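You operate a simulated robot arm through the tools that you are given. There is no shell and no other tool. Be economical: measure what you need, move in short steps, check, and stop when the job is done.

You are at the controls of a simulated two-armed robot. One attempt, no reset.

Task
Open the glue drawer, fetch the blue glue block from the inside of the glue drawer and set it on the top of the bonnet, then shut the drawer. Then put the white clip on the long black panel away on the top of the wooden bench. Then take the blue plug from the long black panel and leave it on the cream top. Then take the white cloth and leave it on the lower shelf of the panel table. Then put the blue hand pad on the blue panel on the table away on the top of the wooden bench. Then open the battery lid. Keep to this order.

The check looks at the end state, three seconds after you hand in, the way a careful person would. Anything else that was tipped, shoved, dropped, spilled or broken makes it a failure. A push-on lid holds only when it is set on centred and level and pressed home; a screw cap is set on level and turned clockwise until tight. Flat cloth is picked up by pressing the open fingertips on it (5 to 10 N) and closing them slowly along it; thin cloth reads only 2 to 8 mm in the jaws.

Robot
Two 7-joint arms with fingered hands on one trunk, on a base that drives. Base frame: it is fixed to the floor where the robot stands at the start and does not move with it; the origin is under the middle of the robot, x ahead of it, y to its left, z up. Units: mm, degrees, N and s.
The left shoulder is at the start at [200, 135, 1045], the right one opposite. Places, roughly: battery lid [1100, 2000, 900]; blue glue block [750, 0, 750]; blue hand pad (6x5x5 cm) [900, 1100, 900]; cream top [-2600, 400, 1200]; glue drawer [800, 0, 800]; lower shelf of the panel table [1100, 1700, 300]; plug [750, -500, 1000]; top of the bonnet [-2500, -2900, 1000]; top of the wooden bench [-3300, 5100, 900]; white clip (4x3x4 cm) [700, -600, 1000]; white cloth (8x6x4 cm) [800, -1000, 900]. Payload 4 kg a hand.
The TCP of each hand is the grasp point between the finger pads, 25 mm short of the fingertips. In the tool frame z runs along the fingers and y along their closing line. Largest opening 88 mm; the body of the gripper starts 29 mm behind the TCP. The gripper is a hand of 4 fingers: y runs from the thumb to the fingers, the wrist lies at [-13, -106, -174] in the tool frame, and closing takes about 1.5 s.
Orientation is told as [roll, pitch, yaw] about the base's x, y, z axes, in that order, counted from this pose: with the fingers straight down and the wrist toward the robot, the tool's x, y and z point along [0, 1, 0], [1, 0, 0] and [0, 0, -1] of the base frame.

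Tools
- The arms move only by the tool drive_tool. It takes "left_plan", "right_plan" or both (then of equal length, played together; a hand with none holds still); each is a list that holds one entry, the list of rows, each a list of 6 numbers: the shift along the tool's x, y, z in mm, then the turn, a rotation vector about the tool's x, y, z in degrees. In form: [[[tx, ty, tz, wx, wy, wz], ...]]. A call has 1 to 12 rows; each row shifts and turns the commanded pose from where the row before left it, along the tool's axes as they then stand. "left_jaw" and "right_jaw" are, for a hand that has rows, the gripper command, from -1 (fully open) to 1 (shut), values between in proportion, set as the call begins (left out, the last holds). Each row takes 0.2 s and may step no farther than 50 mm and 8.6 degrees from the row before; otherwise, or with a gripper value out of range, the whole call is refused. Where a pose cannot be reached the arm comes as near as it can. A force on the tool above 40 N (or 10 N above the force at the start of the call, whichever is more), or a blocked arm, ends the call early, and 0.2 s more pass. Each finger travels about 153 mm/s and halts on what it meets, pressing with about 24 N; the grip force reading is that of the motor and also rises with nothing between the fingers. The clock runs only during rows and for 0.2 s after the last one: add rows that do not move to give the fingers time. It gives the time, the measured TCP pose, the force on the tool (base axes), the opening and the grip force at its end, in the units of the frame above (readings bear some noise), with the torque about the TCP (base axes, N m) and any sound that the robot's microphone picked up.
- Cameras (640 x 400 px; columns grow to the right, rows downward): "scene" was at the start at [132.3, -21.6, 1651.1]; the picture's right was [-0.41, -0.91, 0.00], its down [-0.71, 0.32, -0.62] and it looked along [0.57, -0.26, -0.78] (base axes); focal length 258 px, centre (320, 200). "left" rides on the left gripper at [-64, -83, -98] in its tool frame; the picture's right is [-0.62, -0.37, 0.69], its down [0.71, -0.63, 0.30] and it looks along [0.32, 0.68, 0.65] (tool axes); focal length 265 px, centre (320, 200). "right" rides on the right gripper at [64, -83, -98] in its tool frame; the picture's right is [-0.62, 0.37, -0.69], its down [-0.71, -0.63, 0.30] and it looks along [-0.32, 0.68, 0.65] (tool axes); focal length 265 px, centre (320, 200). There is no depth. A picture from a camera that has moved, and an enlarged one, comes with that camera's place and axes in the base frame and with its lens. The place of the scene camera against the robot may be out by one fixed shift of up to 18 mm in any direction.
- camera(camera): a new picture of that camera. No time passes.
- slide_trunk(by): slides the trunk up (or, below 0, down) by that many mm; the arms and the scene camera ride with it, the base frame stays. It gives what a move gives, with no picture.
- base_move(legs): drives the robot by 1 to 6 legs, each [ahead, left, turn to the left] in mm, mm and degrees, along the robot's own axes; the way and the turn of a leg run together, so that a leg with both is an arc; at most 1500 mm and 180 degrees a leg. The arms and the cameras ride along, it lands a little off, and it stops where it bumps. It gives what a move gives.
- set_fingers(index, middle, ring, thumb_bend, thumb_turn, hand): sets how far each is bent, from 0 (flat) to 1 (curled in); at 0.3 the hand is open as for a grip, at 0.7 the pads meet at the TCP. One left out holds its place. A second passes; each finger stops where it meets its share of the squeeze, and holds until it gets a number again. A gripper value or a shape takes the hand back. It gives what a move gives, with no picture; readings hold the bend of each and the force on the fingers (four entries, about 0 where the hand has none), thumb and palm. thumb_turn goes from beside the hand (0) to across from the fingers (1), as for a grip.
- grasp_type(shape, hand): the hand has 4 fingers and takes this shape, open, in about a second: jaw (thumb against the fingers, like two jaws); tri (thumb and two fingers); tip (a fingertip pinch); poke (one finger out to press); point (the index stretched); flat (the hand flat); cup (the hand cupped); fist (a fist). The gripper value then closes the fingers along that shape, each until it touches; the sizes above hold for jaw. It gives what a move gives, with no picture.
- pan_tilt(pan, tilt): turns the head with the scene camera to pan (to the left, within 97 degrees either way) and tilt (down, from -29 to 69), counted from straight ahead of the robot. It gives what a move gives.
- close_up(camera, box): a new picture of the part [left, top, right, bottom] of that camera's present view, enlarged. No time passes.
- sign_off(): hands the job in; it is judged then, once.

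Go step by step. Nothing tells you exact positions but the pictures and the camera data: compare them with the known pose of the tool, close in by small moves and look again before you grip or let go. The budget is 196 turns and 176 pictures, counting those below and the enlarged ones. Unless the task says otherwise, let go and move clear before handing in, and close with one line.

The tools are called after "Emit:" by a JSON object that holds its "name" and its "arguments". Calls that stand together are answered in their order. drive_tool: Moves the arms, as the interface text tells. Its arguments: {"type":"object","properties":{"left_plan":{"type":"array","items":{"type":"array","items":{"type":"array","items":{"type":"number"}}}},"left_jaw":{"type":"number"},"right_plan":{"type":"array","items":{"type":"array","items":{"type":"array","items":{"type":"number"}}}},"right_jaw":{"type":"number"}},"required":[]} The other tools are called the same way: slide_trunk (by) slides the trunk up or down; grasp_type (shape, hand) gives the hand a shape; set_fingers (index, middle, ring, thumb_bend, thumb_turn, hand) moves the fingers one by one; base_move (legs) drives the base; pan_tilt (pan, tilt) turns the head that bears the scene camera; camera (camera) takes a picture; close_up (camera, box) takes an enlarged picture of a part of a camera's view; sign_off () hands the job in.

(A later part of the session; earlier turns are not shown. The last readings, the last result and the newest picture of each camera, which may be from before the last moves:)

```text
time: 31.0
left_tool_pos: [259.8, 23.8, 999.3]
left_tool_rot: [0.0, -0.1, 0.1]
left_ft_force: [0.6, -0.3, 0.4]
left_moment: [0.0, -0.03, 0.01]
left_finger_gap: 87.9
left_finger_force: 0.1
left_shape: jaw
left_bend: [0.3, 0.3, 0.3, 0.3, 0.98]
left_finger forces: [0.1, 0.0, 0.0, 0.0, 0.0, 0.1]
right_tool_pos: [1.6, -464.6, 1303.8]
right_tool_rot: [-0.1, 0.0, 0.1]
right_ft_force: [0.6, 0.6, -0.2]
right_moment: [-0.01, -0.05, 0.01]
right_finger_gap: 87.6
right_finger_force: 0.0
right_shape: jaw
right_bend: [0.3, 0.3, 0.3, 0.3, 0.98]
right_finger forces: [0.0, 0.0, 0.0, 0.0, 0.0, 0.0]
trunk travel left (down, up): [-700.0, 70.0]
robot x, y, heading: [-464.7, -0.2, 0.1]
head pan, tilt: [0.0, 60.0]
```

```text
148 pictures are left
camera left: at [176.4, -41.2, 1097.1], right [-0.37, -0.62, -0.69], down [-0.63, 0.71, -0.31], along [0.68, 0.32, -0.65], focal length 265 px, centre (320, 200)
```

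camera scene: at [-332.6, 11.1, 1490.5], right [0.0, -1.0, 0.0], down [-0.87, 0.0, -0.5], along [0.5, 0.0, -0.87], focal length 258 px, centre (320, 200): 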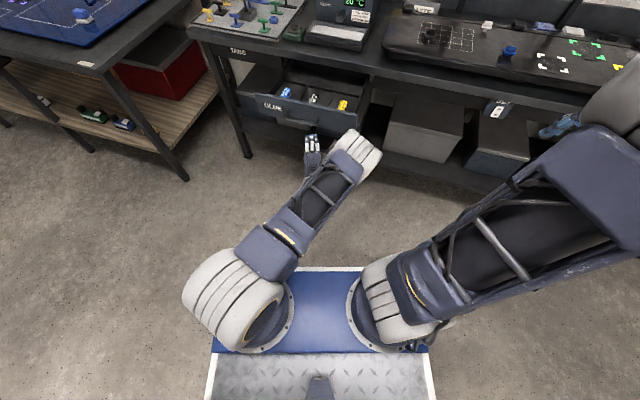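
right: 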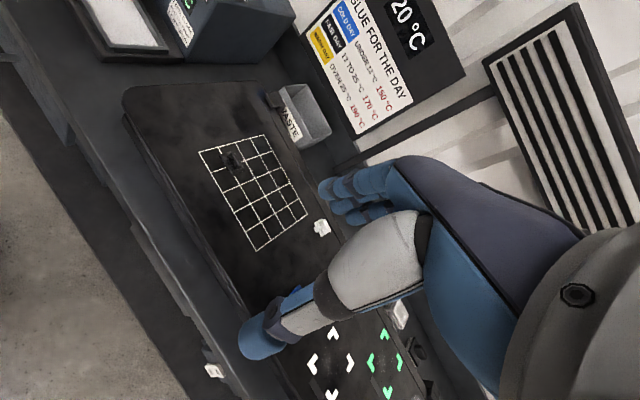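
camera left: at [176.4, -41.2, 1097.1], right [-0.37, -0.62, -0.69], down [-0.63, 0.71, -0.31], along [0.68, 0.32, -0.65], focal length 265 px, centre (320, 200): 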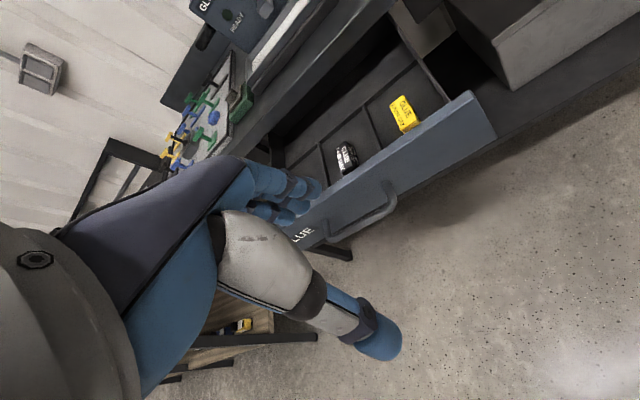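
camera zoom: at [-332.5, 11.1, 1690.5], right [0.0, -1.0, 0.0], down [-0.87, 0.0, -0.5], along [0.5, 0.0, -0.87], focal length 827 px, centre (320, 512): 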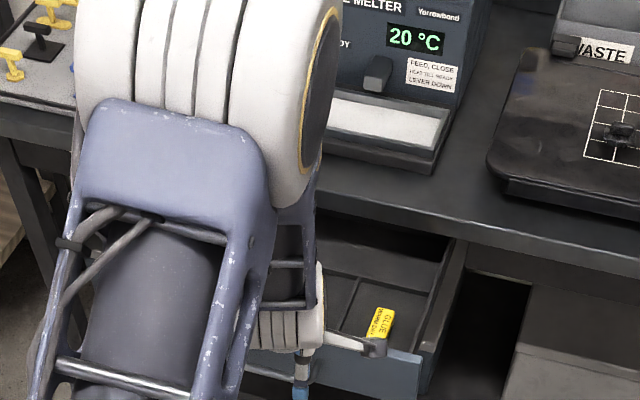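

I drive a little forward and move the hand over the drawer's left part to see the blue block with the hand camera.

Emit:
{"name": "base_move", "arguments": {"legs": [[200, 0, 0]]}}

Emit:
{"name": "drive_tool", "arguments": {"left_plan": [[[40, 0, 0, 0, 0, 0], [40, 0, 0, 0, 0, 0], [40, 0, 0, 0, 0, 0], [0, 0, 0, 0, 0, 0]]]}}

Emit:
{"name": "camera", "arguments": {"camera": "left"}}

Emit:
{"name": "camera", "arguments": {"camera": "scene"}}

```text
time: 32.6
left_tool_pos: [460.7, 26.7, 999.8]
left_tool_rot: [0.0, -0.1, 0.1]
left_ft_force: [0.1, 0.5, -0.6]
left_moment: [0.02, -0.02, 0.03]
left_finger_gap: 88.2
left_finger_force: 0.0
left_shape: jaw
left_bend: [0.3, 0.3, 0.3, 0.3, 0.98]
left_finger forces: [0.1, 0.0, 0.0, 0.1, 0.1, 0.0]
right_tool_pos: [204.9, -461.8, 1303.3]
right_tool_rot: [0.0, 0.0, 0.3]
right_ft_force: [-0.5, 0.2, -0.2]
right_moment: [-0.03, 0.02, 0.0]
right_finger_gap: 87.7
right_finger_force: 0.1
right_shape: jaw
right_bend: [0.3, 0.3, 0.3, 0.3, 0.98]
right_finger forces: [0.0, 0.1, 0.1, 0.1, 0.0, 0.0]
trunk travel left (down, up): [-700.0, 70.0]
robot x, y, heading: [-262.4, 0.8, 0.4]
head pan, tilt: [0.0, 60.0]
```

```text
time: 33.6
left_tool_pos: [458.5, 147.3, 999.1]
left_tool_rot: [0.0, -0.1, 0.2]
left_ft_force: [0.1, 0.3, -0.3]
left_moment: [-0.01, 0.0, -0.02]
left_finger_gap: 87.8
left_finger_force: 0.1
left_shape: jaw
left_bend: [0.3, 0.3, 0.3, 0.3, 0.98]
left_finger forces: [0.0, 0.1, 0.0, 0.0, 0.0, 0.0]
right_tool_pos: [204.6, -460.8, 1303.6]
right_tool_rot: [-0.1, -0.1, 0.3]
right_ft_force: [-0.5, 0.4, 0.3]
right_moment: [0.0, 0.0, -0.01]
right_finger_gap: 87.6
right_finger_force: 0.1
right_shape: jaw
right_bend: [0.3, 0.3, 0.3, 0.3, 0.98]
right_finger forces: [0.1, 0.0, 0.0, 0.0, 0.1, 0.0]
trunk travel left (down, up): [-700.0, 70.0]
robot x, y, heading: [-258.8, 3.0, 0.3]
head pan, tilt: [0.0, 60.0]
```

```text
147 pictures are left
camera left: at [375.9, 81.4, 1096.6], right [-0.37, -0.62, -0.69], down [-0.63, 0.71, -0.31], along [0.68, 0.33, -0.65], focal length 265 px, centre (320, 200)
```

left: 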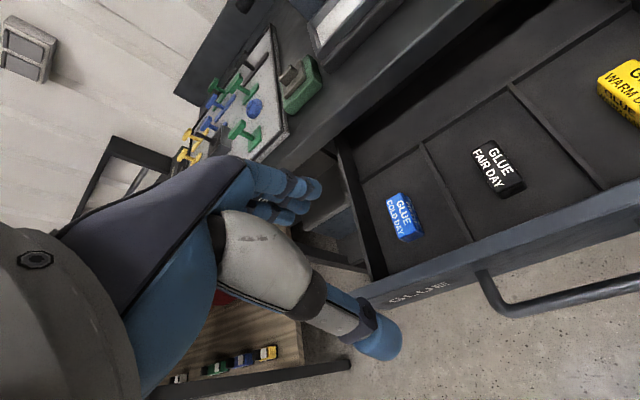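

```text
146 pictures are left
camera scene: at [-131.7, 12.6, 1690.5], right [0.01, -1.0, 0.0], down [-0.87, -0.01, -0.5], along [0.5, 0.0, -0.87], focal length 258 px, centre (320, 200)
```

scene: 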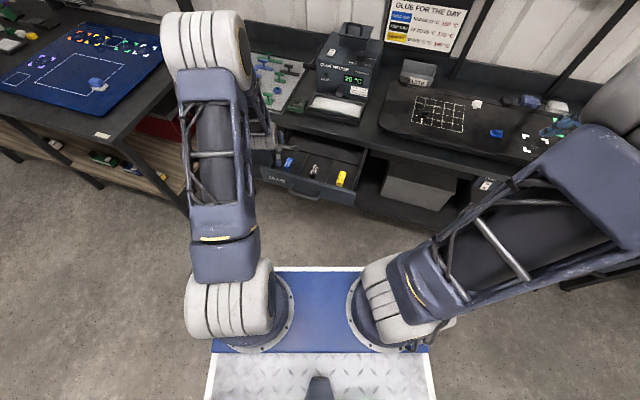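

I move the hand toward the block and take a second view to get its height.

Emit:
{"name": "drive_tool", "arguments": {"left_plan": [[[0, 30, 25, 0, 0, 0], [0, 30, 25, 0, 0, 0], [0, 20, 20, 0, 0, 0], [0, 0, 0, 0, 0, 0]]]}}

Emit:
{"name": "camera", "arguments": {"camera": "left"}}

```text
time: 34.6
left_tool_pos: [539.2, 147.8, 927.4]
left_tool_rot: [0.0, -0.1, 0.2]
left_ft_force: [-0.7, -0.1, 0.4]
left_moment: [0.0, 0.01, 0.04]
left_finger_gap: 87.8
left_finger_force: 0.1
left_shape: jaw
left_bend: [0.3, 0.3, 0.3, 0.3, 0.98]
left_finger forces: [0.1, 0.1, 0.0, 0.0, 0.0, 0.1]
right_tool_pos: [203.2, -461.1, 1302.9]
right_tool_rot: [-0.1, 0.0, 0.3]
right_ft_force: [-0.1, 0.0, -0.7]
right_moment: [-0.01, -0.01, -0.04]
right_finger_gap: 87.8
right_finger_force: 0.1
right_shape: jaw
right_bend: [0.3, 0.3, 0.3, 0.3, 0.98]
right_finger forces: [0.0, 0.1, 0.0, 0.1, 0.1, 0.1]
trunk travel left (down, up): [-700.0, 70.0]
robot x, y, heading: [-261.7, -1.6, 0.5]
head pan, tilt: [0.0, 60.0]
```

```text
145 pictures are left
camera left: at [457.4, 82.0, 1025.8], right [-0.37, -0.62, -0.69], down [-0.63, 0.71, -0.31], along [0.68, 0.33, -0.65], focal length 265 px, centre (320, 200)
```

left: 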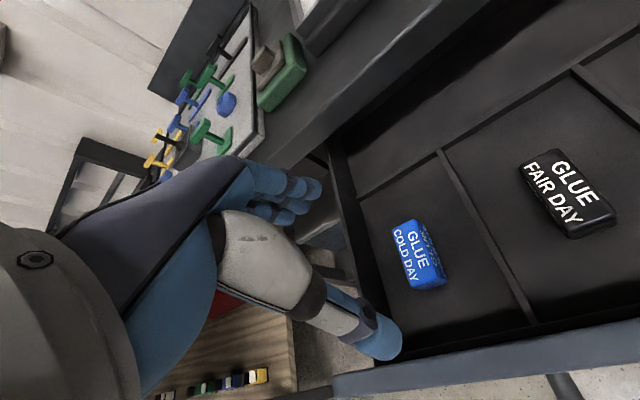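

The blue block's top is at about [563, 141, 787], 60 mm long, turned about -18 degrees. I turn the hand to grip it lengthwise along x and come down above it.

Emit:
{"name": "drive_tool", "arguments": {"left_plan": [[[-3.5, 12, 33, 0, 0, 0], [-3.5, 12, 33, 0, 0, 0], [0, 0, 0, 0, 0, 6], [0, 0, 0, 0, 0, 6], [0, 0, 0, 0, 0, 6], [0, 0, 0, 0, 0, 0]]]}}

Emit:
{"name": "camera", "arguments": {"camera": "left"}}

```text
time: 36.0
left_tool_pos: [565.3, 141.0, 863.0]
left_tool_rot: [-0.1, -0.1, -17.9]
left_ft_force: [-0.1, 0.0, 0.0]
left_moment: [0.0, -0.02, 0.0]
left_finger_gap: 88.0
left_finger_force: 0.1
left_shape: jaw
left_bend: [0.3, 0.3, 0.3, 0.3, 0.98]
left_finger forces: [0.1, 0.1, 0.0, 0.1, 0.0, 0.0]
right_tool_pos: [204.5, -461.3, 1302.3]
right_tool_rot: [-0.2, 0.0, 0.3]
right_ft_force: [-0.6, -0.7, -0.1]
right_moment: [-0.02, -0.03, 0.02]
right_finger_gap: 87.8
right_finger_force: 0.1
right_shape: jaw
right_bend: [0.3, 0.3, 0.3, 0.3, 0.98]
right_finger forces: [0.1, 0.0, 0.0, 0.1, 0.1, 0.0]
trunk travel left (down, up): [-700.0, 70.0]
robot x, y, heading: [-264.1, 4.1, 0.4]
head pan, tilt: [0.0, 60.0]
```

```text
144 pictures are left
camera left: at [465.5, 104.3, 960.6], right [-0.54, -0.48, -0.69], down [-0.38, 0.87, -0.31], along [0.75, 0.1, -0.65], focal length 265 px, centre (320, 200)
```

left: 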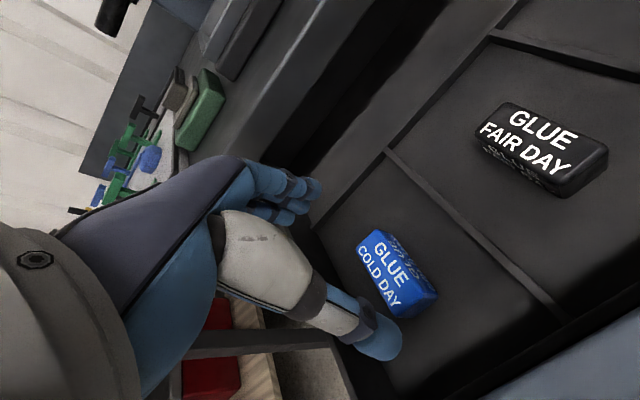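

Aligned within a few mm; I go down in two steps.

Emit:
{"name": "drive_tool", "arguments": {"left_plan": [[[0, -3, 25, 0, 0, 0], [0, 0, 25, 0, 0, 0], [0, 0, 15, 0, 0, 0], [0, 0, 0, 0, 0, 0]]]}}

Emit:
{"name": "camera", "arguments": {"camera": "left"}}

```text
time: 37.0
left_tool_pos: [560.4, 141.2, 797.9]
left_tool_rot: [0.0, 0.0, -17.8]
left_ft_force: [0.7, -0.1, 0.4]
left_moment: [0.0, 0.0, -0.04]
left_finger_gap: 88.2
left_finger_force: 0.2
left_shape: jaw
left_bend: [0.3, 0.3, 0.3, 0.3, 0.98]
left_finger forces: [0.0, 0.0, 0.1, 0.0, 0.0, 0.0]
right_tool_pos: [203.5, -461.8, 1302.4]
right_tool_rot: [-0.2, -0.1, 0.3]
right_ft_force: [-0.3, -0.4, -0.7]
right_moment: [-0.01, 0.01, -0.03]
right_finger_gap: 87.8
right_finger_force: 0.1
right_shape: jaw
right_bend: [0.3, 0.3, 0.3, 0.3, 0.98]
right_finger forces: [0.1, 0.1, 0.0, 0.0, 0.1, 0.0]
trunk travel left (down, up): [-700.0, 70.0]
robot x, y, heading: [-260.0, 2.1, 0.5]
head pan, tilt: [0.0, 60.0]
```

```text
143 pictures are left
camera left: at [461.9, 103.9, 895.8], right [-0.54, -0.48, -0.69], down [-0.38, 0.87, -0.31], along [0.75, 0.1, -0.65], focal length 265 px, centre (320, 200)
```

left: 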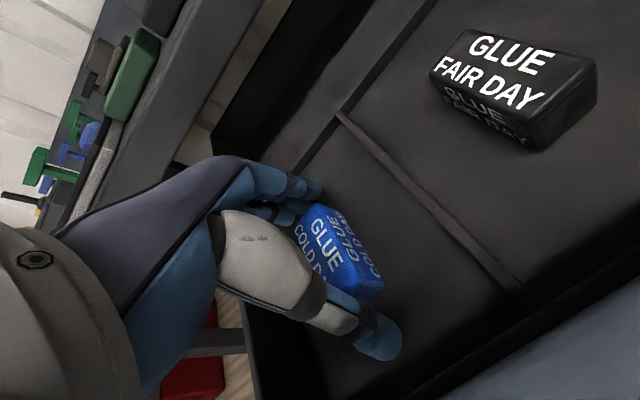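

The block sits between thumb and fingers. I lower 12 mm and close.

Emit:
{"name": "drive_tool", "arguments": {"left_plan": [[[0, 0, 6, 0, 0, 0], [0, 0, 6, 0, 0, 0], [0, 0, 0, 0, 0, 0]]]}}

Emit:
{"name": "drive_tool", "arguments": {"left_plan": [[[0, 0, 0, 0, 0, 0], [0, 0, 0, 0, 0, 0], [0, 0, 0, 0, 0, 0], [0, 0, 0, 0, 0, 0], [0, 0, 0, 0, 0, 0], [0, 0, 0, 0, 0, 0], [0, 0, 0, 0, 0, 0], [0, 0, 0, 0, 0, 0]]], "left_jaw": 1}}

Emit:
{"name": "camera", "arguments": {"camera": "left"}}

```text
time: 37.8
left_tool_pos: [561.6, 141.7, 785.3]
left_tool_rot: [-0.1, -0.3, -17.8]
left_ft_force: [-0.3, -0.3, 3.0]
left_moment: [-0.03, -0.12, 0.0]
left_finger_gap: 87.7
left_finger_force: 0.0
left_shape: jaw
left_bend: [0.3, 0.3, 0.3, 0.3, 0.98]
left_finger forces: [0.1, 3.0, 0.1, 0.1, 0.0, 0.0]
right_tool_pos: [205.0, -460.9, 1303.0]
right_tool_rot: [-0.1, -0.1, 0.2]
right_ft_force: [-0.5, 0.1, 0.6]
right_moment: [0.01, -0.03, 0.01]
right_finger_gap: 87.7
right_finger_force: 0.1
right_shape: jaw
right_bend: [0.3, 0.3, 0.3, 0.3, 0.98]
right_finger forces: [0.0, 0.0, 0.0, 0.1, 0.0, 0.0]
trunk travel left (down, up): [-700.0, 70.0]
robot x, y, heading: [-259.7, 0.5, 0.2]
head pan, tilt: [0.0, 60.0]
```

```text
time: 39.6
left_tool_pos: [560.2, 140.7, 786.7]
left_tool_rot: [0.0, -0.2, -17.8]
left_ft_force: [2.4, -2.7, 9.9]
left_moment: [-0.02, -0.19, 0.01]
left_finger_gap: 56.5
left_finger_force: 23.9
left_shape: jaw
left_bend: [0.27, 0.35, 0.4, 0.65, 1.0]
left_finger forces: [19.5, 8.1, 0.5, 0.1, 26.1, 0.0]
right_tool_pos: [204.8, -461.8, 1302.8]
right_tool_rot: [-0.1, 0.0, 0.2]
right_ft_force: [-0.3, 0.3, 0.0]
right_moment: [0.01, -0.03, -0.01]
right_finger_gap: 87.4
right_finger_force: 0.1
right_shape: jaw
right_bend: [0.3, 0.3, 0.3, 0.3, 0.98]
right_finger forces: [0.0, 0.1, 0.1, 0.0, 0.0, 0.0]
trunk travel left (down, up): [-700.0, 70.0]
robot x, y, heading: [-262.7, 1.0, 0.6]
head pan, tilt: [0.0, 60.0]
```

```text
142 pictures are left
camera left: at [462.3, 104.1, 884.2], right [-0.54, -0.48, -0.69], down [-0.38, 0.87, -0.31], along [0.75, 0.1, -0.65], focal length 265 px, centre (320, 200)
```

left: 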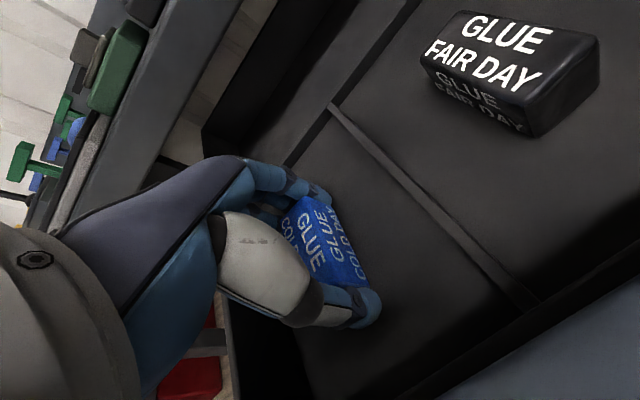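

Held at 56.5 mm. I lift it straight up and check.

Emit:
{"name": "drive_tool", "arguments": {"left_plan": [[[0, 0, -20, 0, 0, 0], [0, 0, -40, 0, 0, 0], [0, 0, -40, 0, 0, 0], [0, 0, -40, 0, 0, 0], [0, 0, -40, 0, 0, 0], [0, 0, -40, 0, 0, 0], [0, 0, 0, 0, 0, 0]]]}}

Emit:
{"name": "camera", "arguments": {"camera": "left"}}

```text
time: 41.2
left_tool_pos: [560.3, 140.1, 1006.8]
left_tool_rot: [0.0, -0.1, -17.8]
left_ft_force: [0.5, 0.2, -0.9]
left_moment: [-0.05, 0.02, 0.0]
left_finger_gap: 56.0
left_finger_force: 24.0
left_shape: jaw
left_bend: [0.27, 0.36, 0.4, 0.65, 1.0]
left_finger forces: [18.5, 3.5, 0.6, 0.0, 22.1, 0.0]
right_tool_pos: [204.6, -461.8, 1304.0]
right_tool_rot: [-0.1, 0.0, 0.3]
right_ft_force: [0.3, -0.2, -0.4]
right_moment: [0.01, 0.02, 0.02]
right_finger_gap: 87.4
right_finger_force: 0.1
right_shape: jaw
right_bend: [0.3, 0.3, 0.3, 0.3, 0.98]
right_finger forces: [0.0, 0.1, 0.1, 0.1, 0.0, 0.1]
trunk travel left (down, up): [-700.0, 70.0]
robot x, y, heading: [-262.4, 5.2, 0.4]
head pan, tilt: [0.0, 60.0]
```

```text
141 pictures are left
camera left: at [462.1, 104.4, 1105.4], right [-0.54, -0.48, -0.69], down [-0.38, 0.87, -0.31], along [0.75, 0.1, -0.65], focal length 265 px, centre (320, 200)
```

left: 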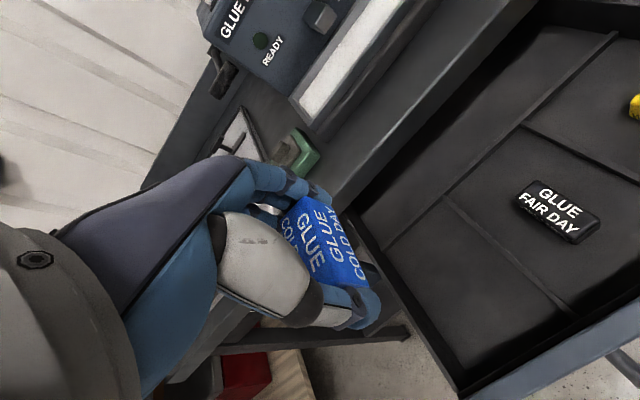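

The block is held clear. I tuck the arm, back away from the bench and turn toward the bonnet to look at the way.

Emit:
{"name": "drive_tool", "arguments": {"left_plan": [[[0, 0, 0, 0, 0, -6], [0, 0, 0, 0, 0, -6], [0, 0, 0, 0, 0, -6], [0, -40, -30, 0, 0, 0], [0, -40, -30, 0, 0, 0], [0, -40, -30, 0, 0, 0], [0, -40, -30, 0, 0, 0], [0, -40, -20, 0, 0, 0], [0, 0, 0, 0, 0, 0]]]}}

Emit:
{"name": "base_move", "arguments": {"legs": [[-600, 0, 0], [0, 0, -130]]}}

Emit:
{"name": "pan_tilt", "arguments": {"pan": 0, "tilt": 25}}

Emit:
{"name": "camera", "arguments": {"camera": "scene"}}

```text
time: 43.2
left_tool_pos: [357.3, 142.0, 1147.2]
left_tool_rot: [-0.1, 0.0, 0.2]
left_ft_force: [-1.3, -0.8, -0.2]
left_moment: [0.02, 0.0, 0.0]
left_finger_gap: 56.0
left_finger_force: 24.2
left_shape: jaw
left_bend: [0.27, 0.36, 0.4, 0.65, 1.0]
left_finger forces: [18.2, 3.5, 0.6, 0.1, 21.9, 0.0]
right_tool_pos: [204.2, -461.8, 1303.1]
right_tool_rot: [-0.1, 0.0, 0.3]
right_ft_force: [0.0, 0.2, -0.3]
right_moment: [-0.01, 0.0, 0.02]
right_finger_gap: 87.6
right_finger_force: 0.1
right_shape: jaw
right_bend: [0.3, 0.3, 0.3, 0.3, 0.98]
right_finger forces: [0.0, 0.0, 0.1, 0.0, 0.0, 0.0]
trunk travel left (down, up): [-700.0, 70.0]
robot x, y, heading: [-262.6, 3.7, 0.6]
head pan, tilt: [0.0, 60.0]
```

```text
time: 52.0
left_tool_pos: [-1151.3, -573.1, 1146.2]
left_tool_rot: [-0.1, -0.1, -128.8]
left_ft_force: [0.0, -0.5, -1.1]
left_moment: [0.01, 0.03, -0.02]
left_finger_gap: 55.6
left_finger_force: 23.6
left_shape: jaw
left_bend: [0.27, 0.36, 0.4, 0.65, 1.0]
left_finger forces: [17.5, 3.4, 0.5, 0.0, 21.0, 0.0]
right_tool_pos: [-1523.5, -74.4, 1302.8]
right_tool_rot: [-0.1, 0.1, -128.7]
right_ft_force: [0.1, 0.3, -0.2]
right_moment: [0.0, 0.01, -0.05]
right_finger_gap: 87.8
right_finger_force: 0.1
right_shape: jaw
right_bend: [0.3, 0.3, 0.3, 0.3, 0.98]
right_finger forces: [0.0, 0.0, 0.0, 0.1, 0.1, 0.0]
trunk travel left (down, up): [-700.0, 70.0]
robot x, y, heading: [-867.8, -2.0, -128.7]
head pan, tilt: [0.0, 60.0]
```

```text
time: 53.0
left_tool_pos: [-1150.3, -573.2, 1145.3]
left_tool_rot: [0.0, 0.0, -128.8]
left_ft_force: [1.4, 0.4, -0.7]
left_moment: [0.01, -0.02, 0.0]
left_finger_gap: 55.5
left_finger_force: 24.3
left_shape: jaw
left_bend: [0.27, 0.36, 0.4, 0.65, 1.0]
left_finger forces: [17.5, 3.3, 0.6, 0.0, 21.0, 0.0]
right_tool_pos: [-1523.0, -73.3, 1303.0]
right_tool_rot: [-0.1, 0.0, -128.7]
right_ft_force: [0.2, -0.1, 0.6]
right_moment: [0.02, 0.02, 0.01]
right_finger_gap: 88.1
right_finger_force: 0.0
right_shape: jaw
right_bend: [0.3, 0.3, 0.3, 0.3, 0.98]
right_finger forces: [0.0, 0.0, 0.1, 0.1, 0.0, 0.0]
trunk travel left (down, up): [-700.0, 70.0]
robot x, y, heading: [-868.5, -2.5, -128.6]
head pan, tilt: [0.0, 25.0]
```

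```text
140 pictures are left
camera scene: at [-961.3, -112.2, 1740.5], right [-0.78, 0.62, 0.0], down [0.26, 0.33, -0.91], along [-0.57, -0.71, -0.42], focal length 258 px, centre (320, 200)
```

scene: 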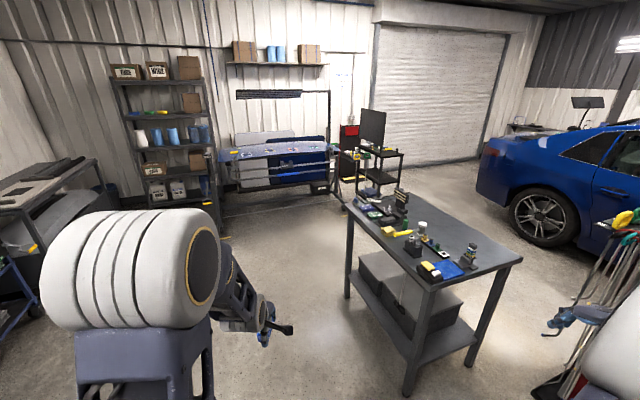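

The bonnet is the loose blue car panel on the stand by the far wall, around [-2500, -2900, 1000]; a table stands right of the straight way. I drive to its left side and face the wall.

Emit:
{"name": "base_move", "arguments": {"legs": [[0, 0, 13.7], [1500, 0, 0], [400, 0, 0], [0, 0, 25]]}}

Emit:
{"name": "pan_tilt", "arguments": {"pan": -25, "tilt": 30}}

Emit:
{"name": "camera", "arguments": {"camera": "scene"}}

```text
time: 64.7
left_tool_pos: [-1509.7, -2377.0, 1146.0]
left_tool_rot: [0.0, -0.1, -89.1]
left_ft_force: [-0.2, 0.2, -0.1]
left_moment: [-0.02, -0.01, 0.01]
left_finger_gap: 55.2
left_finger_force: 23.5
left_shape: jaw
left_bend: [0.27, 0.36, 0.4, 0.65, 1.0]
left_finger forces: [17.4, 3.5, 0.6, 0.1, 20.9, 0.0]
right_tool_pos: [-2114.3, -2231.4, 1303.0]
right_tool_rot: [-0.1, 0.1, -89.1]
right_ft_force: [0.6, -0.4, 0.0]
right_moment: [-0.01, -0.01, 0.0]
right_finger_gap: 87.9
right_finger_force: 0.1
right_shape: jaw
right_bend: [0.3, 0.3, 0.3, 0.3, 0.98]
right_finger forces: [0.1, 0.1, 0.0, 0.1, 0.0, 0.0]
trunk travel left (down, up): [-700.0, 70.0]
robot x, y, heading: [-1655.6, -1758.1, -88.9]
head pan, tilt: [0.0, 25.0]
```

```text
time: 65.6
left_tool_pos: [-1509.4, -2377.0, 1147.2]
left_tool_rot: [0.0, -0.1, -89.1]
left_ft_force: [0.9, -0.3, -1.2]
left_moment: [0.03, 0.03, 0.01]
left_finger_gap: 55.4
left_finger_force: 24.5
left_shape: jaw
left_bend: [0.27, 0.36, 0.4, 0.65, 1.0]
left_finger forces: [17.4, 3.4, 0.6, 0.0, 20.9, 0.0]
right_tool_pos: [-2114.4, -2231.1, 1302.5]
right_tool_rot: [-0.1, 0.1, -89.0]
right_ft_force: [0.3, 0.1, -0.5]
right_moment: [-0.01, -0.02, 0.0]
right_finger_gap: 87.7
right_finger_force: 0.0
right_shape: jaw
right_bend: [0.3, 0.3, 0.3, 0.3, 0.98]
right_finger forces: [0.0, 0.0, 0.1, 0.0, 0.0, 0.0]
trunk travel left (down, up): [-700.0, 70.0]
robot x, y, heading: [-1656.7, -1761.3, -89.0]
head pan, tilt: [-25.0, 30.0]
```

```text
139 pictures are left
camera scene: at [-1688.4, -1892.3, 1732.6], right [-0.91, 0.4, 0.0], down [0.2, 0.46, -0.87], along [-0.35, -0.79, -0.5], focal length 258 px, centre (320, 200)
```

scene: 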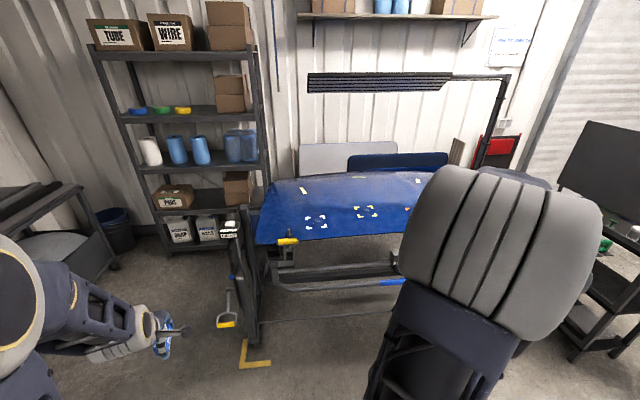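

The bonnet's near edge is about y = -2790. I move ahead a bit, then sideways to stand in front of its middle.

Emit:
{"name": "base_move", "arguments": {"legs": [[250, 0, 0], [0, -700, 0]]}}

Emit:
{"name": "pan_tilt", "arguments": {"pan": 0, "tilt": 45}}

Emit:
{"name": "camera", "arguments": {"camera": "scene"}}

Emit:
{"name": "camera", "arguments": {"camera": "left"}}

```text
time: 70.9
left_tool_pos: [-2218.7, -2638.0, 1146.0]
left_tool_rot: [0.0, -0.2, -89.5]
left_ft_force: [-0.8, 0.3, -0.5]
left_moment: [0.0, 0.02, -0.01]
left_finger_gap: 55.5
left_finger_force: 23.9
left_shape: jaw
left_bend: [0.27, 0.36, 0.4, 0.65, 1.0]
left_finger forces: [17.4, 3.5, 0.6, 0.0, 20.9, 0.1]
right_tool_pos: [-2823.3, -2488.7, 1302.7]
right_tool_rot: [-0.1, -0.1, -89.2]
right_ft_force: [0.4, 0.1, -0.1]
right_moment: [-0.01, 0.0, 0.02]
right_finger_gap: 87.6
right_finger_force: 0.0
right_shape: jaw
right_bend: [0.3, 0.3, 0.3, 0.3, 0.98]
right_finger forces: [0.0, 0.0, 0.1, 0.0, 0.1, 0.1]
trunk travel left (down, up): [-700.0, 70.0]
robot x, y, heading: [-2363.8, -2018.9, -89.3]
head pan, tilt: [-25.0, 30.0]
```

```text
time: 71.8
left_tool_pos: [-2219.9, -2639.9, 1146.0]
left_tool_rot: [0.0, -0.2, -89.5]
left_ft_force: [-0.2, -0.2, -0.3]
left_moment: [-0.01, 0.0, -0.01]
left_finger_gap: 55.4
left_finger_force: 23.9
left_shape: jaw
left_bend: [0.27, 0.36, 0.4, 0.65, 1.0]
left_finger forces: [17.4, 3.4, 0.6, 0.0, 20.8, 0.0]
right_tool_pos: [-2824.8, -2490.1, 1303.0]
right_tool_rot: [-0.1, 0.0, -89.2]
right_ft_force: [-0.5, 0.4, -0.1]
right_moment: [-0.02, 0.0, 0.05]
right_finger_gap: 88.1
right_finger_force: 0.0
right_shape: jaw
right_bend: [0.3, 0.3, 0.3, 0.3, 0.98]
right_finger forces: [0.0, 0.0, 0.0, 0.1, 0.0, 0.0]
trunk travel left (down, up): [-700.0, 70.0]
robot x, y, heading: [-2365.5, -2019.8, -89.4]
head pan, tilt: [0.0, 45.0]
```

```text
138 pictures are left
camera scene: at [-2358.9, -2151.7, 1710.0], right [-1.0, -0.01, 0.0], down [-0.01, 0.71, -0.71], along [0.01, -0.71, -0.71], focal length 258 px, centre (320, 200)
```

scene: 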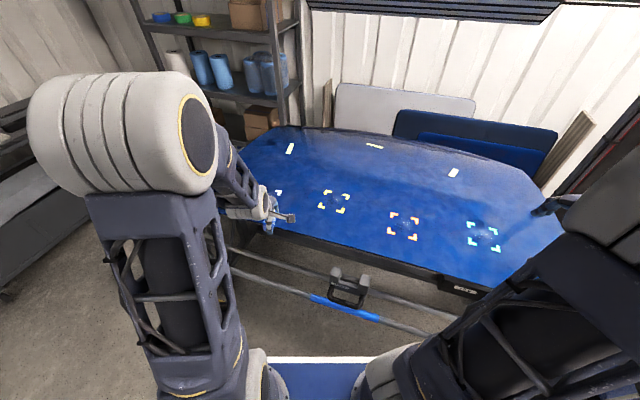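

```text
137 pictures are left
camera left: at [-2284.0, -2557.2, 1244.1], right [-0.62, 0.36, -0.69], down [0.71, 0.64, -0.31], along [0.33, -0.68, -0.65], focal length 265 px, centre (320, 200)
```

left: 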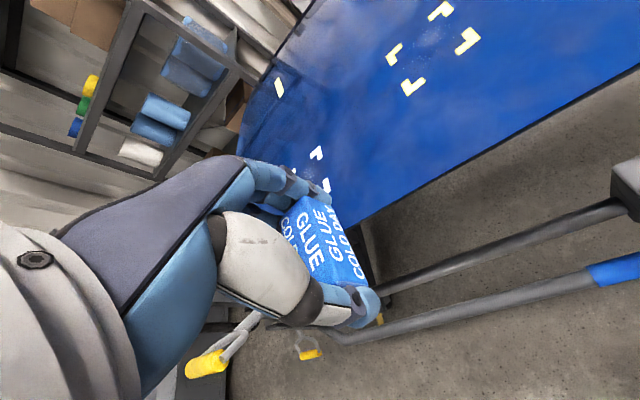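

Surface is about z = 965; marked spots sit at x ≈ -2175 and -2409. I will set the block between them at about [-2292, -2930].

Emit:
{"name": "base_move", "arguments": {"legs": [[120, 0, 0]]}}

Emit:
{"name": "drive_tool", "arguments": {"left_plan": [[[-18, 43, 10, 0, 0, 0], [-18, 43, 10, 0, 0, 0], [-18, 43, 15, 0, 0, 0], [-18, 43, 15, 0, 0, 0], [0, 0, 20, 0, 0, 0], [0, 0, 0, 0, 0, 0]]]}}

Emit:
{"name": "camera", "arguments": {"camera": "scene"}}

Emit:
{"name": "camera", "arguments": {"camera": "left"}}

```text
time: 73.0
left_tool_pos: [-2218.6, -2759.5, 1147.1]
left_tool_rot: [0.1, -0.1, -89.5]
left_ft_force: [-0.7, 0.1, -1.2]
left_moment: [-0.01, -0.03, 0.02]
left_finger_gap: 55.4
left_finger_force: 24.3
left_shape: jaw
left_bend: [0.27, 0.36, 0.4, 0.65, 1.0]
left_finger forces: [17.4, 3.4, 0.6, 0.0, 21.0, 0.0]
right_tool_pos: [-2822.0, -2610.1, 1303.1]
right_tool_rot: [0.0, 0.0, -89.4]
right_ft_force: [-0.6, 0.7, 0.5]
right_moment: [-0.01, -0.01, -0.01]
right_finger_gap: 87.8
right_finger_force: 0.2
right_shape: jaw
right_bend: [0.3, 0.3, 0.3, 0.3, 0.98]
right_finger forces: [0.2, 0.1, 0.0, 0.1, 0.0, 0.0]
trunk travel left (down, up): [-700.0, 70.0]
robot x, y, heading: [-2359.7, -2135.8, -89.2]
head pan, tilt: [0.0, 45.0]
```

```text
time: 74.4
left_tool_pos: [-2289.0, -2932.6, 1077.3]
left_tool_rot: [0.0, -0.2, -89.3]
left_ft_force: [-0.6, 1.4, -0.3]
left_moment: [-0.02, 0.02, 0.02]
left_finger_gap: 55.4
left_finger_force: 23.9
left_shape: jaw
left_bend: [0.27, 0.36, 0.4, 0.66, 1.0]
left_finger forces: [17.5, 3.4, 0.6, 0.0, 21.0, 0.0]
right_tool_pos: [-2823.1, -2608.7, 1303.4]
right_tool_rot: [-0.1, 0.0, -89.5]
right_ft_force: [-0.1, 0.3, -0.4]
right_moment: [-0.01, -0.01, 0.02]
right_finger_gap: 87.8
right_finger_force: 0.1
right_shape: jaw
right_bend: [0.3, 0.3, 0.3, 0.3, 0.98]
right_finger forces: [0.0, 0.0, 0.0, 0.1, 0.0, 0.0]
trunk travel left (down, up): [-700.0, 70.0]
robot x, y, heading: [-2360.4, -2140.9, -89.3]
head pan, tilt: [0.0, 45.0]
```

```text
136 pictures are left
camera scene: at [-2357.3, -2272.4, 1709.9], right [-1.0, -0.01, 0.0], down [-0.01, 0.71, -0.71], along [0.01, -0.71, -0.71], focal length 258 px, centre (320, 200)
```

scene: 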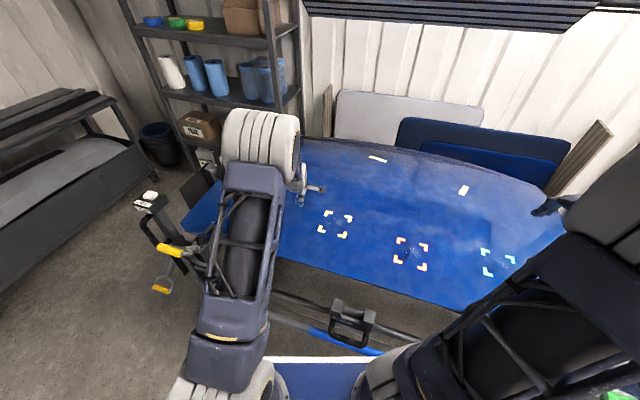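

```text
135 pictures are left
camera left: at [-2353.5, -2850.1, 1174.6], right [-0.62, 0.36, -0.69], down [0.71, 0.64, -0.31], along [0.33, -0.68, -0.65], focal length 265 px, centre (320, 200)
```

left: 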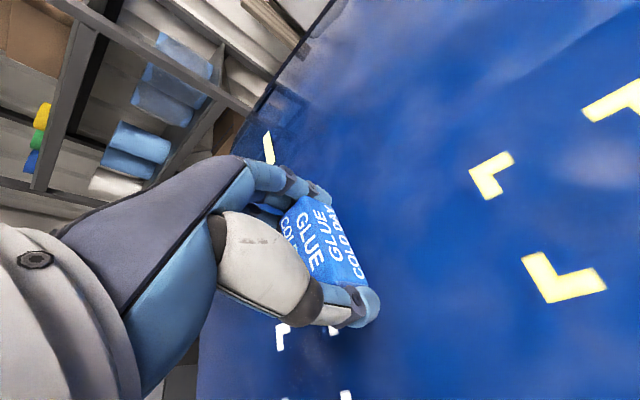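

The spot is clear; I lower toward the surface.

Emit:
{"name": "drive_tool", "arguments": {"left_plan": [[[0, 0, 25, 0, 0, 0], [0, 0, 20, 0, 0, 0], [0, 0, 10, 0, 0, 0], [0, 0, 5, 0, 0, 0], [0, 0, 0, 0, 0, 0]]]}}

Emit:
{"name": "camera", "arguments": {"camera": "left"}}

```text
time: 75.6
left_tool_pos: [-2287.7, -2932.0, 1016.4]
left_tool_rot: [0.0, -0.1, -89.4]
left_ft_force: [0.2, -0.1, 0.0]
left_moment: [0.03, -0.02, 0.01]
left_finger_gap: 55.7
left_finger_force: 24.0
left_shape: jaw
left_bend: [0.27, 0.36, 0.4, 0.66, 1.0]
left_finger forces: [17.3, 3.5, 0.7, 0.0, 20.9, 0.1]
right_tool_pos: [-2823.0, -2610.3, 1301.9]
right_tool_rot: [-0.1, 0.0, -89.4]
right_ft_force: [-0.2, -0.3, -0.3]
right_moment: [-0.01, 0.02, -0.01]
right_finger_gap: 88.0
right_finger_force: 0.1
right_shape: jaw
right_bend: [0.3, 0.3, 0.3, 0.3, 0.98]
right_finger forces: [0.1, 0.0, 0.1, 0.0, 0.0, 0.0]
trunk travel left (down, up): [-700.0, 70.0]
robot x, y, heading: [-2362.4, -2138.2, -89.3]
head pan, tilt: [0.0, 45.0]
```

```text
134 pictures are left
camera left: at [-2352.8, -2850.2, 1114.2], right [-0.62, 0.36, -0.69], down [0.71, 0.64, -0.31], along [0.33, -0.68, -0.65], focal length 265 px, centre (320, 200)
```

left: 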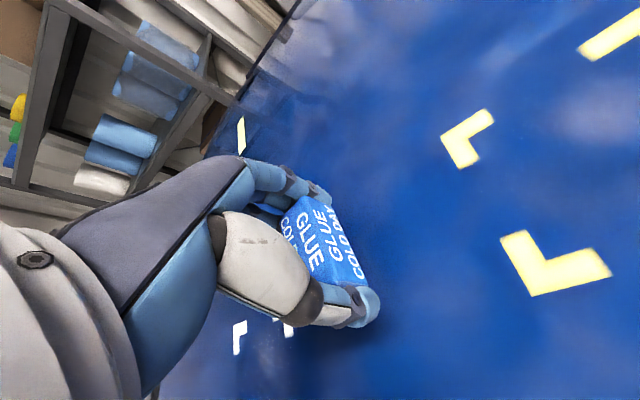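

Emit:
{"name": "drive_tool", "arguments": {"left_plan": [[[0, 0, 5, 0, 0, 0], [0, 0, 4, 0, 0, 0], [0, 0, 3, 0, 0, 0], [0, 0, 0, 0, 0, 0]]]}}

Emit:
{"name": "close_up", "arguments": {"camera": "left", "box": [220, 130, 460, 280]}}

```text
time: 76.6
left_tool_pos: [-2288.8, -2932.5, 1004.4]
left_tool_rot: [0.0, -0.1, -89.4]
left_ft_force: [0.1, -1.0, -0.3]
left_moment: [0.01, -0.01, 0.01]
left_finger_gap: 55.6
left_finger_force: 23.7
left_shape: jaw
left_bend: [0.27, 0.36, 0.4, 0.66, 1.0]
left_finger forces: [17.5, 3.5, 0.6, 0.0, 20.9, 0.0]
right_tool_pos: [-2823.7, -2609.8, 1302.8]
right_tool_rot: [-0.2, 0.1, -89.4]
right_ft_force: [-0.2, -0.4, 0.0]
right_moment: [0.0, 0.02, 0.01]
right_finger_gap: 87.5
right_finger_force: 0.1
right_shape: jaw
right_bend: [0.3, 0.3, 0.3, 0.3, 0.98]
right_finger forces: [0.0, 0.0, 0.0, 0.1, 0.0, 0.0]
trunk travel left (down, up): [-700.0, 70.0]
robot x, y, heading: [-2360.0, -2141.5, -89.1]
head pan, tilt: [0.0, 45.0]
```

```text
2.67 times, centred on (340, 205) of left
camera zoom: at [-2353.1, -2851.1, 1102.6], right [-0.62, 0.36, -0.69], down [0.71, 0.64, -0.31], along [0.33, -0.68, -0.65], focal length 708 px, centre (267, 187)
```

zoom: 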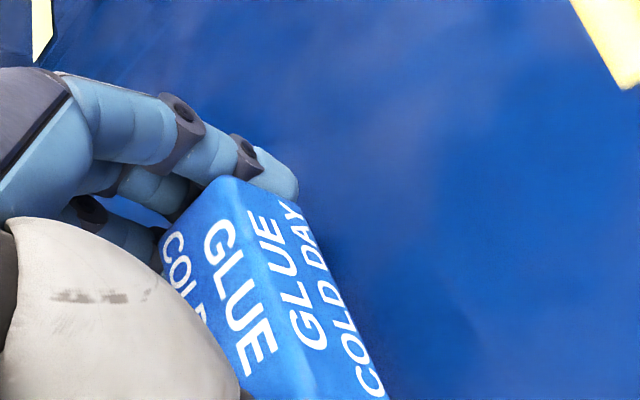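

Emit:
{"name": "drive_tool", "arguments": {"left_plan": [[[0, 0, 3, 0, 0, 0], [0, 0, 3, 0, 0, 0], [0, 0, 3, 0, 0, 0], [0, 0, 0, 0, 0, 0]]]}}

Emit:
{"name": "drive_tool", "arguments": {"left_plan": [[[0, 0, 2, 0, 0, 0], [0, 0, 2, 0, 0, 0], [0, 0, 0, 0, 0, 0]]]}}

```text
time: 77.6
left_tool_pos: [-2288.4, -2932.8, 994.9]
left_tool_rot: [0.0, -0.1, -89.5]
left_ft_force: [-0.8, -0.9, -0.8]
left_moment: [0.0, 0.01, -0.01]
left_finger_gap: 55.3
left_finger_force: 24.2
left_shape: jaw
left_bend: [0.27, 0.36, 0.4, 0.66, 1.0]
left_finger forces: [17.3, 3.4, 0.7, 0.0, 20.8, 0.0]
right_tool_pos: [-2822.9, -2610.0, 1303.4]
right_tool_rot: [-0.1, 0.0, -89.3]
right_ft_force: [0.0, -1.2, -0.7]
right_moment: [0.0, 0.01, 0.02]
right_finger_gap: 87.7
right_finger_force: 0.0
right_shape: jaw
right_bend: [0.3, 0.3, 0.3, 0.3, 0.98]
right_finger forces: [0.0, 0.1, 0.1, 0.1, 0.1, 0.0]
trunk travel left (down, up): [-700.0, 70.0]
robot x, y, heading: [-2363.2, -2138.3, -89.2]
head pan, tilt: [0.0, 45.0]
```

```text
time: 78.4
left_tool_pos: [-2289.2, -2933.3, 991.8]
left_tool_rot: [0.0, 0.0, -89.5]
left_ft_force: [0.2, 0.3, 0.0]
left_moment: [0.02, -0.02, 0.02]
left_finger_gap: 55.6
left_finger_force: 23.9
left_shape: jaw
left_bend: [0.27, 0.36, 0.4, 0.66, 1.0]
left_finger forces: [17.4, 3.5, 0.7, 0.0, 21.0, 0.0]
right_tool_pos: [-2823.3, -2610.2, 1304.1]
right_tool_rot: [-0.1, 0.0, -89.3]
right_ft_force: [-0.2, 0.7, 0.5]
right_moment: [-0.03, -0.02, -0.02]
right_finger_gap: 87.7
right_finger_force: 0.1
right_shape: jaw
right_bend: [0.3, 0.3, 0.3, 0.3, 0.98]
right_finger forces: [0.0, 0.0, 0.0, 0.0, 0.1, 0.0]
trunk travel left (down, up): [-700.0, 70.0]
robot x, y, heading: [-2363.9, -2141.4, -89.3]
head pan, tilt: [0.0, 45.0]
```

No contact yet; I continue in small steps.

Emit:
{"name": "drive_tool", "arguments": {"left_plan": [[[0, 0, 2, 0, 0, 0], [0, 0, 2, 0, 0, 0], [0, 0, 1, 0, 0, 0], [0, 0, 0, 0, 0, 0]]]}}

Emit:
{"name": "camera", "arguments": {"camera": "left"}}

```text
time: 79.4
left_tool_pos: [-2288.7, -2932.1, 986.2]
left_tool_rot: [0.0, -0.1, -89.3]
left_ft_force: [0.4, 0.6, -1.3]
left_moment: [-0.01, -0.01, 0.0]
left_finger_gap: 55.3
left_finger_force: 24.3
left_shape: jaw
left_bend: [0.27, 0.36, 0.4, 0.66, 1.0]
left_finger forces: [17.3, 3.4, 0.7, 0.0, 20.8, 0.0]
right_tool_pos: [-2823.1, -2609.4, 1303.5]
right_tool_rot: [0.0, 0.0, -89.4]
right_ft_force: [-0.2, 0.4, 0.8]
right_moment: [0.01, -0.05, 0.01]
right_finger_gap: 87.4
right_finger_force: 0.1
right_shape: jaw
right_bend: [0.3, 0.3, 0.3, 0.3, 0.98]
right_finger forces: [0.0, 0.0, 0.0, 0.0, 0.0, 0.1]
trunk travel left (down, up): [-700.0, 70.0]
robot x, y, heading: [-2359.6, -2140.4, -89.3]
head pan, tilt: [0.0, 45.0]
```

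```text
132 pictures are left
camera left: at [-2353.1, -2851.1, 1084.0], right [-0.62, 0.36, -0.69], down [0.71, 0.64, -0.31], along [0.33, -0.68, -0.65], focal length 265 px, centre (320, 200)
```

left: 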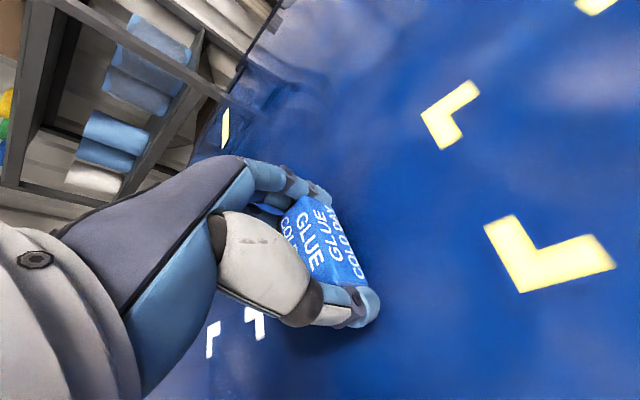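

The surface there works out near z = 957, so contact is near. I keep stepping down.

Emit:
{"name": "drive_tool", "arguments": {"left_plan": [[[0, 0, 2, 0, 0, 0], [0, 0, 2, 0, 0, 0], [0, 0, 0, 0, 0, 0]]]}}

Emit:
{"name": "drive_tool", "arguments": {"left_plan": [[[0, 0, 2, 0, 0, 0], [0, 0, 2, 0, 0, 0], [0, 0, 0, 0, 0, 0]]]}}

Emit:
{"name": "camera", "arguments": {"camera": "left"}}

```text
time: 80.2
left_tool_pos: [-2288.7, -2933.1, 982.6]
left_tool_rot: [0.1, -0.1, -89.4]
left_ft_force: [0.3, -0.8, 0.1]
left_moment: [0.01, -0.02, -0.02]
left_finger_gap: 55.2
left_finger_force: 23.6
left_shape: jaw
left_bend: [0.27, 0.36, 0.4, 0.66, 1.0]
left_finger forces: [17.4, 3.4, 0.5, 0.1, 20.9, 0.0]
right_tool_pos: [-2823.3, -2610.3, 1304.1]
right_tool_rot: [-0.1, 0.1, -89.3]
right_ft_force: [0.4, 1.1, -0.8]
right_moment: [0.01, 0.03, -0.01]
right_finger_gap: 87.6
right_finger_force: 0.0
right_shape: jaw
right_bend: [0.3, 0.3, 0.3, 0.3, 0.98]
right_finger forces: [0.1, 0.0, 0.0, 0.0, 0.0, 0.1]
trunk travel left (down, up): [-700.0, 70.0]
robot x, y, heading: [-2366.3, -2143.8, -89.2]
head pan, tilt: [0.0, 45.0]
```

```text
time: 81.0
left_tool_pos: [-2287.5, -2933.3, 979.3]
left_tool_rot: [0.0, -0.2, -89.4]
left_ft_force: [0.4, -0.5, -0.7]
left_moment: [-0.03, 0.0, 0.02]
left_finger_gap: 55.5
left_finger_force: 23.9
left_shape: jaw
left_bend: [0.27, 0.36, 0.4, 0.66, 1.0]
left_finger forces: [17.4, 3.4, 0.6, 0.1, 20.9, 0.1]
right_tool_pos: [-2823.0, -2610.2, 1302.5]
right_tool_rot: [-0.1, 0.0, -89.4]
right_ft_force: [-0.6, -0.3, 0.9]
right_moment: [-0.01, 0.02, -0.02]
right_finger_gap: 87.8
right_finger_force: 0.0
right_shape: jaw
right_bend: [0.3, 0.3, 0.3, 0.3, 0.98]
right_finger forces: [0.0, 0.0, 0.1, 0.1, 0.1, 0.1]
trunk travel left (down, up): [-700.0, 70.0]
robot x, y, heading: [-2361.1, -2140.3, -89.1]
head pan, tilt: [0.0, 45.0]
```

```text
131 pictures are left
camera left: at [-2352.9, -2851.2, 1076.8], right [-0.62, 0.36, -0.69], down [0.71, 0.64, -0.31], along [0.33, -0.68, -0.65], focal length 265 px, centre (320, 200)
```

left: 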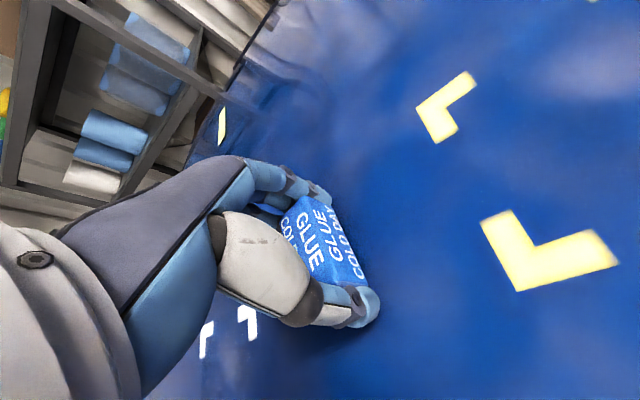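

Emit:
{"name": "drive_tool", "arguments": {"left_plan": [[[0, 0, 2, 0, 0, 0], [0, 0, 2, 0, 0, 0], [0, 0, 2, 0, 0, 0], [0, 0, 2, 0, 0, 0], [0, 0, 0, 0, 0, 0]]]}}

Emit:
{"name": "drive_tool", "arguments": {"left_plan": [[[0, 0, 2, 0, 0, 0], [0, 0, 2, 0, 0, 0], [0, 0, 0, 0, 0, 0]]]}}

```text
time: 82.2
left_tool_pos: [-2288.8, -2933.0, 973.2]
left_tool_rot: [0.0, -0.5, -89.4]
left_ft_force: [1.0, 4.6, 25.1]
left_moment: [-0.83, 0.1, 0.05]
left_finger_gap: 54.7
left_finger_force: 23.8
left_shape: jaw
left_bend: [0.27, 0.36, 0.4, 0.65, 1.0]
left_finger forces: [38.0, 10.5, 0.7, 0.0, 23.4, 0.0]
right_tool_pos: [-2823.7, -2608.3, 1303.5]
right_tool_rot: [-0.1, -0.1, -89.4]
right_ft_force: [0.0, 1.0, -0.5]
right_moment: [0.03, 0.01, 0.03]
right_finger_gap: 87.7
right_finger_force: 0.1
right_shape: jaw
right_bend: [0.3, 0.3, 0.3, 0.3, 0.98]
right_finger forces: [0.0, 0.1, 0.0, 0.0, 0.1, 0.0]
trunk travel left (down, up): [-700.0, 70.0]
robot x, y, heading: [-2366.0, -2143.3, -89.0]
head pan, tilt: [0.0, 45.0]
```

```text
time: 82.7
left_tool_pos: [-2289.9, -2935.3, 973.9]
left_tool_rot: [-0.1, -0.7, -89.3]
left_ft_force: [0.6, 2.6, 12.8]
left_moment: [0.09, -0.02, -0.02]
left_finger_gap: 54.5
left_finger_force: 24.2
left_shape: jaw
left_bend: [0.27, 0.37, 0.4, 0.65, 1.0]
left_finger forces: [20.4, 7.7, 0.6, 0.0, 28.9, 0.0]
right_tool_pos: [-2823.0, -2609.3, 1303.2]
right_tool_rot: [-0.1, 0.0, -89.5]
right_ft_force: [0.2, 0.0, 0.7]
right_moment: [-0.02, 0.01, 0.0]
right_finger_gap: 87.7
right_finger_force: 0.2
right_shape: jaw
right_bend: [0.3, 0.3, 0.3, 0.3, 0.98]
right_finger forces: [0.0, 0.0, 0.0, 0.0, 0.1, 0.1]
trunk travel left (down, up): [-700.0, 70.0]
robot x, y, heading: [-2360.4, -2139.1, -89.2]
head pan, tilt: [0.0, 45.0]
stopped in row 2 (left hand): the force on the tool passed its limit at 43 N (the readings are from after the stop); the commanded pose is now the measured one
```

Contact. I open the hand and lift straight up.

Emit:
{"name": "drive_tool", "arguments": {"left_plan": [[[0, 0, -1, 0, 0, 0], [0, 0, 0, 0, 0, 0], [0, 0, 0, 0, 0, 0], [0, 0, 0, 0, 0, 0], [0, 0, 0, 0, 0, 0], [0, 0, 0, 0, 0, 0], [0, 0, 0, 0, 0, 0]]], "left_jaw": -1}}

Emit:
{"name": "drive_tool", "arguments": {"left_plan": [[[0, 0, -15, 0, 0, 0], [0, 0, -30, 0, 0, 0], [0, 0, -40, 0, 0, 0], [0, 0, -45, 0, 0, 0], [0, 0, -45, 0, 0, 0], [0, -30, -30, 0, 0, 0], [0, -40, 0, 0, 0, 0], [0, -40, 0, 0, 0, 0], [0, -40, 0, 0, 0, 0], [0, -40, 0, 0, 0, 0], [0, 0, 0, 0, 0, 0]]]}}

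Emit:
{"name": "camera", "arguments": {"camera": "left"}}

```text
time: 84.3
left_tool_pos: [-2289.4, -2935.5, 972.9]
left_tool_rot: [-0.1, -0.7, -89.3]
left_ft_force: [0.9, 2.2, 9.6]
left_moment: [-0.41, -0.05, 0.04]
left_finger_gap: 86.0
left_finger_force: 0.0
left_shape: jaw
left_bend: [0.3, 0.3, 0.3, 0.3, 0.98]
left_finger forces: [0.0, 9.6, 0.0, 0.0, 0.0, 0.1]
right_tool_pos: [-2824.2, -2610.3, 1304.3]
right_tool_rot: [-0.1, 0.0, -89.5]
right_ft_force: [0.4, -0.3, 0.4]
right_moment: [-0.01, 0.0, 0.02]
right_finger_gap: 87.9
right_finger_force: 0.0
right_shape: jaw
right_bend: [0.3, 0.3, 0.3, 0.3, 0.98]
right_finger forces: [0.0, 0.0, 0.0, 0.0, 0.0, 0.1]
trunk travel left (down, up): [-700.0, 70.0]
robot x, y, heading: [-2362.3, -2139.4, -89.3]
head pan, tilt: [0.0, 45.0]
```

```text
time: 86.7
left_tool_pos: [-2291.6, -2743.4, 1174.3]
left_tool_rot: [-0.1, -0.6, -89.4]
left_ft_force: [0.3, 0.5, -0.3]
left_moment: [0.0, -0.04, 0.04]
left_finger_gap: 87.4
left_finger_force: 0.0
left_shape: jaw
left_bend: [0.3, 0.3, 0.3, 0.3, 0.98]
left_finger forces: [0.0, 0.1, 0.1, 0.0, 0.0, 0.0]
right_tool_pos: [-2823.0, -2608.5, 1302.5]
right_tool_rot: [-0.1, 0.0, -89.5]
right_ft_force: [-0.4, 0.3, -0.9]
right_moment: [-0.01, -0.01, 0.01]
right_finger_gap: 87.5
right_finger_force: 0.0
right_shape: jaw
right_bend: [0.3, 0.3, 0.3, 0.3, 0.98]
right_finger forces: [0.0, 0.0, 0.0, 0.1, 0.0, 0.0]
trunk travel left (down, up): [-700.0, 70.0]
robot x, y, heading: [-2363.6, -2139.7, -89.2]
head pan, tilt: [0.0, 45.0]
```

```text
130 pictures are left
camera left: at [-2356.4, -2660.5, 1270.9], right [-0.63, 0.35, -0.7], down [0.71, 0.63, -0.31], along [0.33, -0.69, -0.65], focal length 265 px, centre (320, 200)
```

left: 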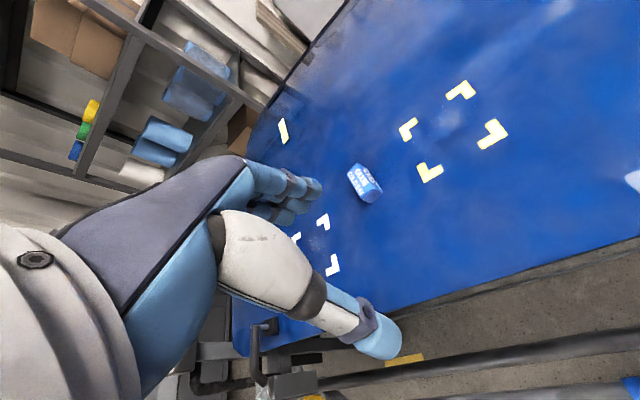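

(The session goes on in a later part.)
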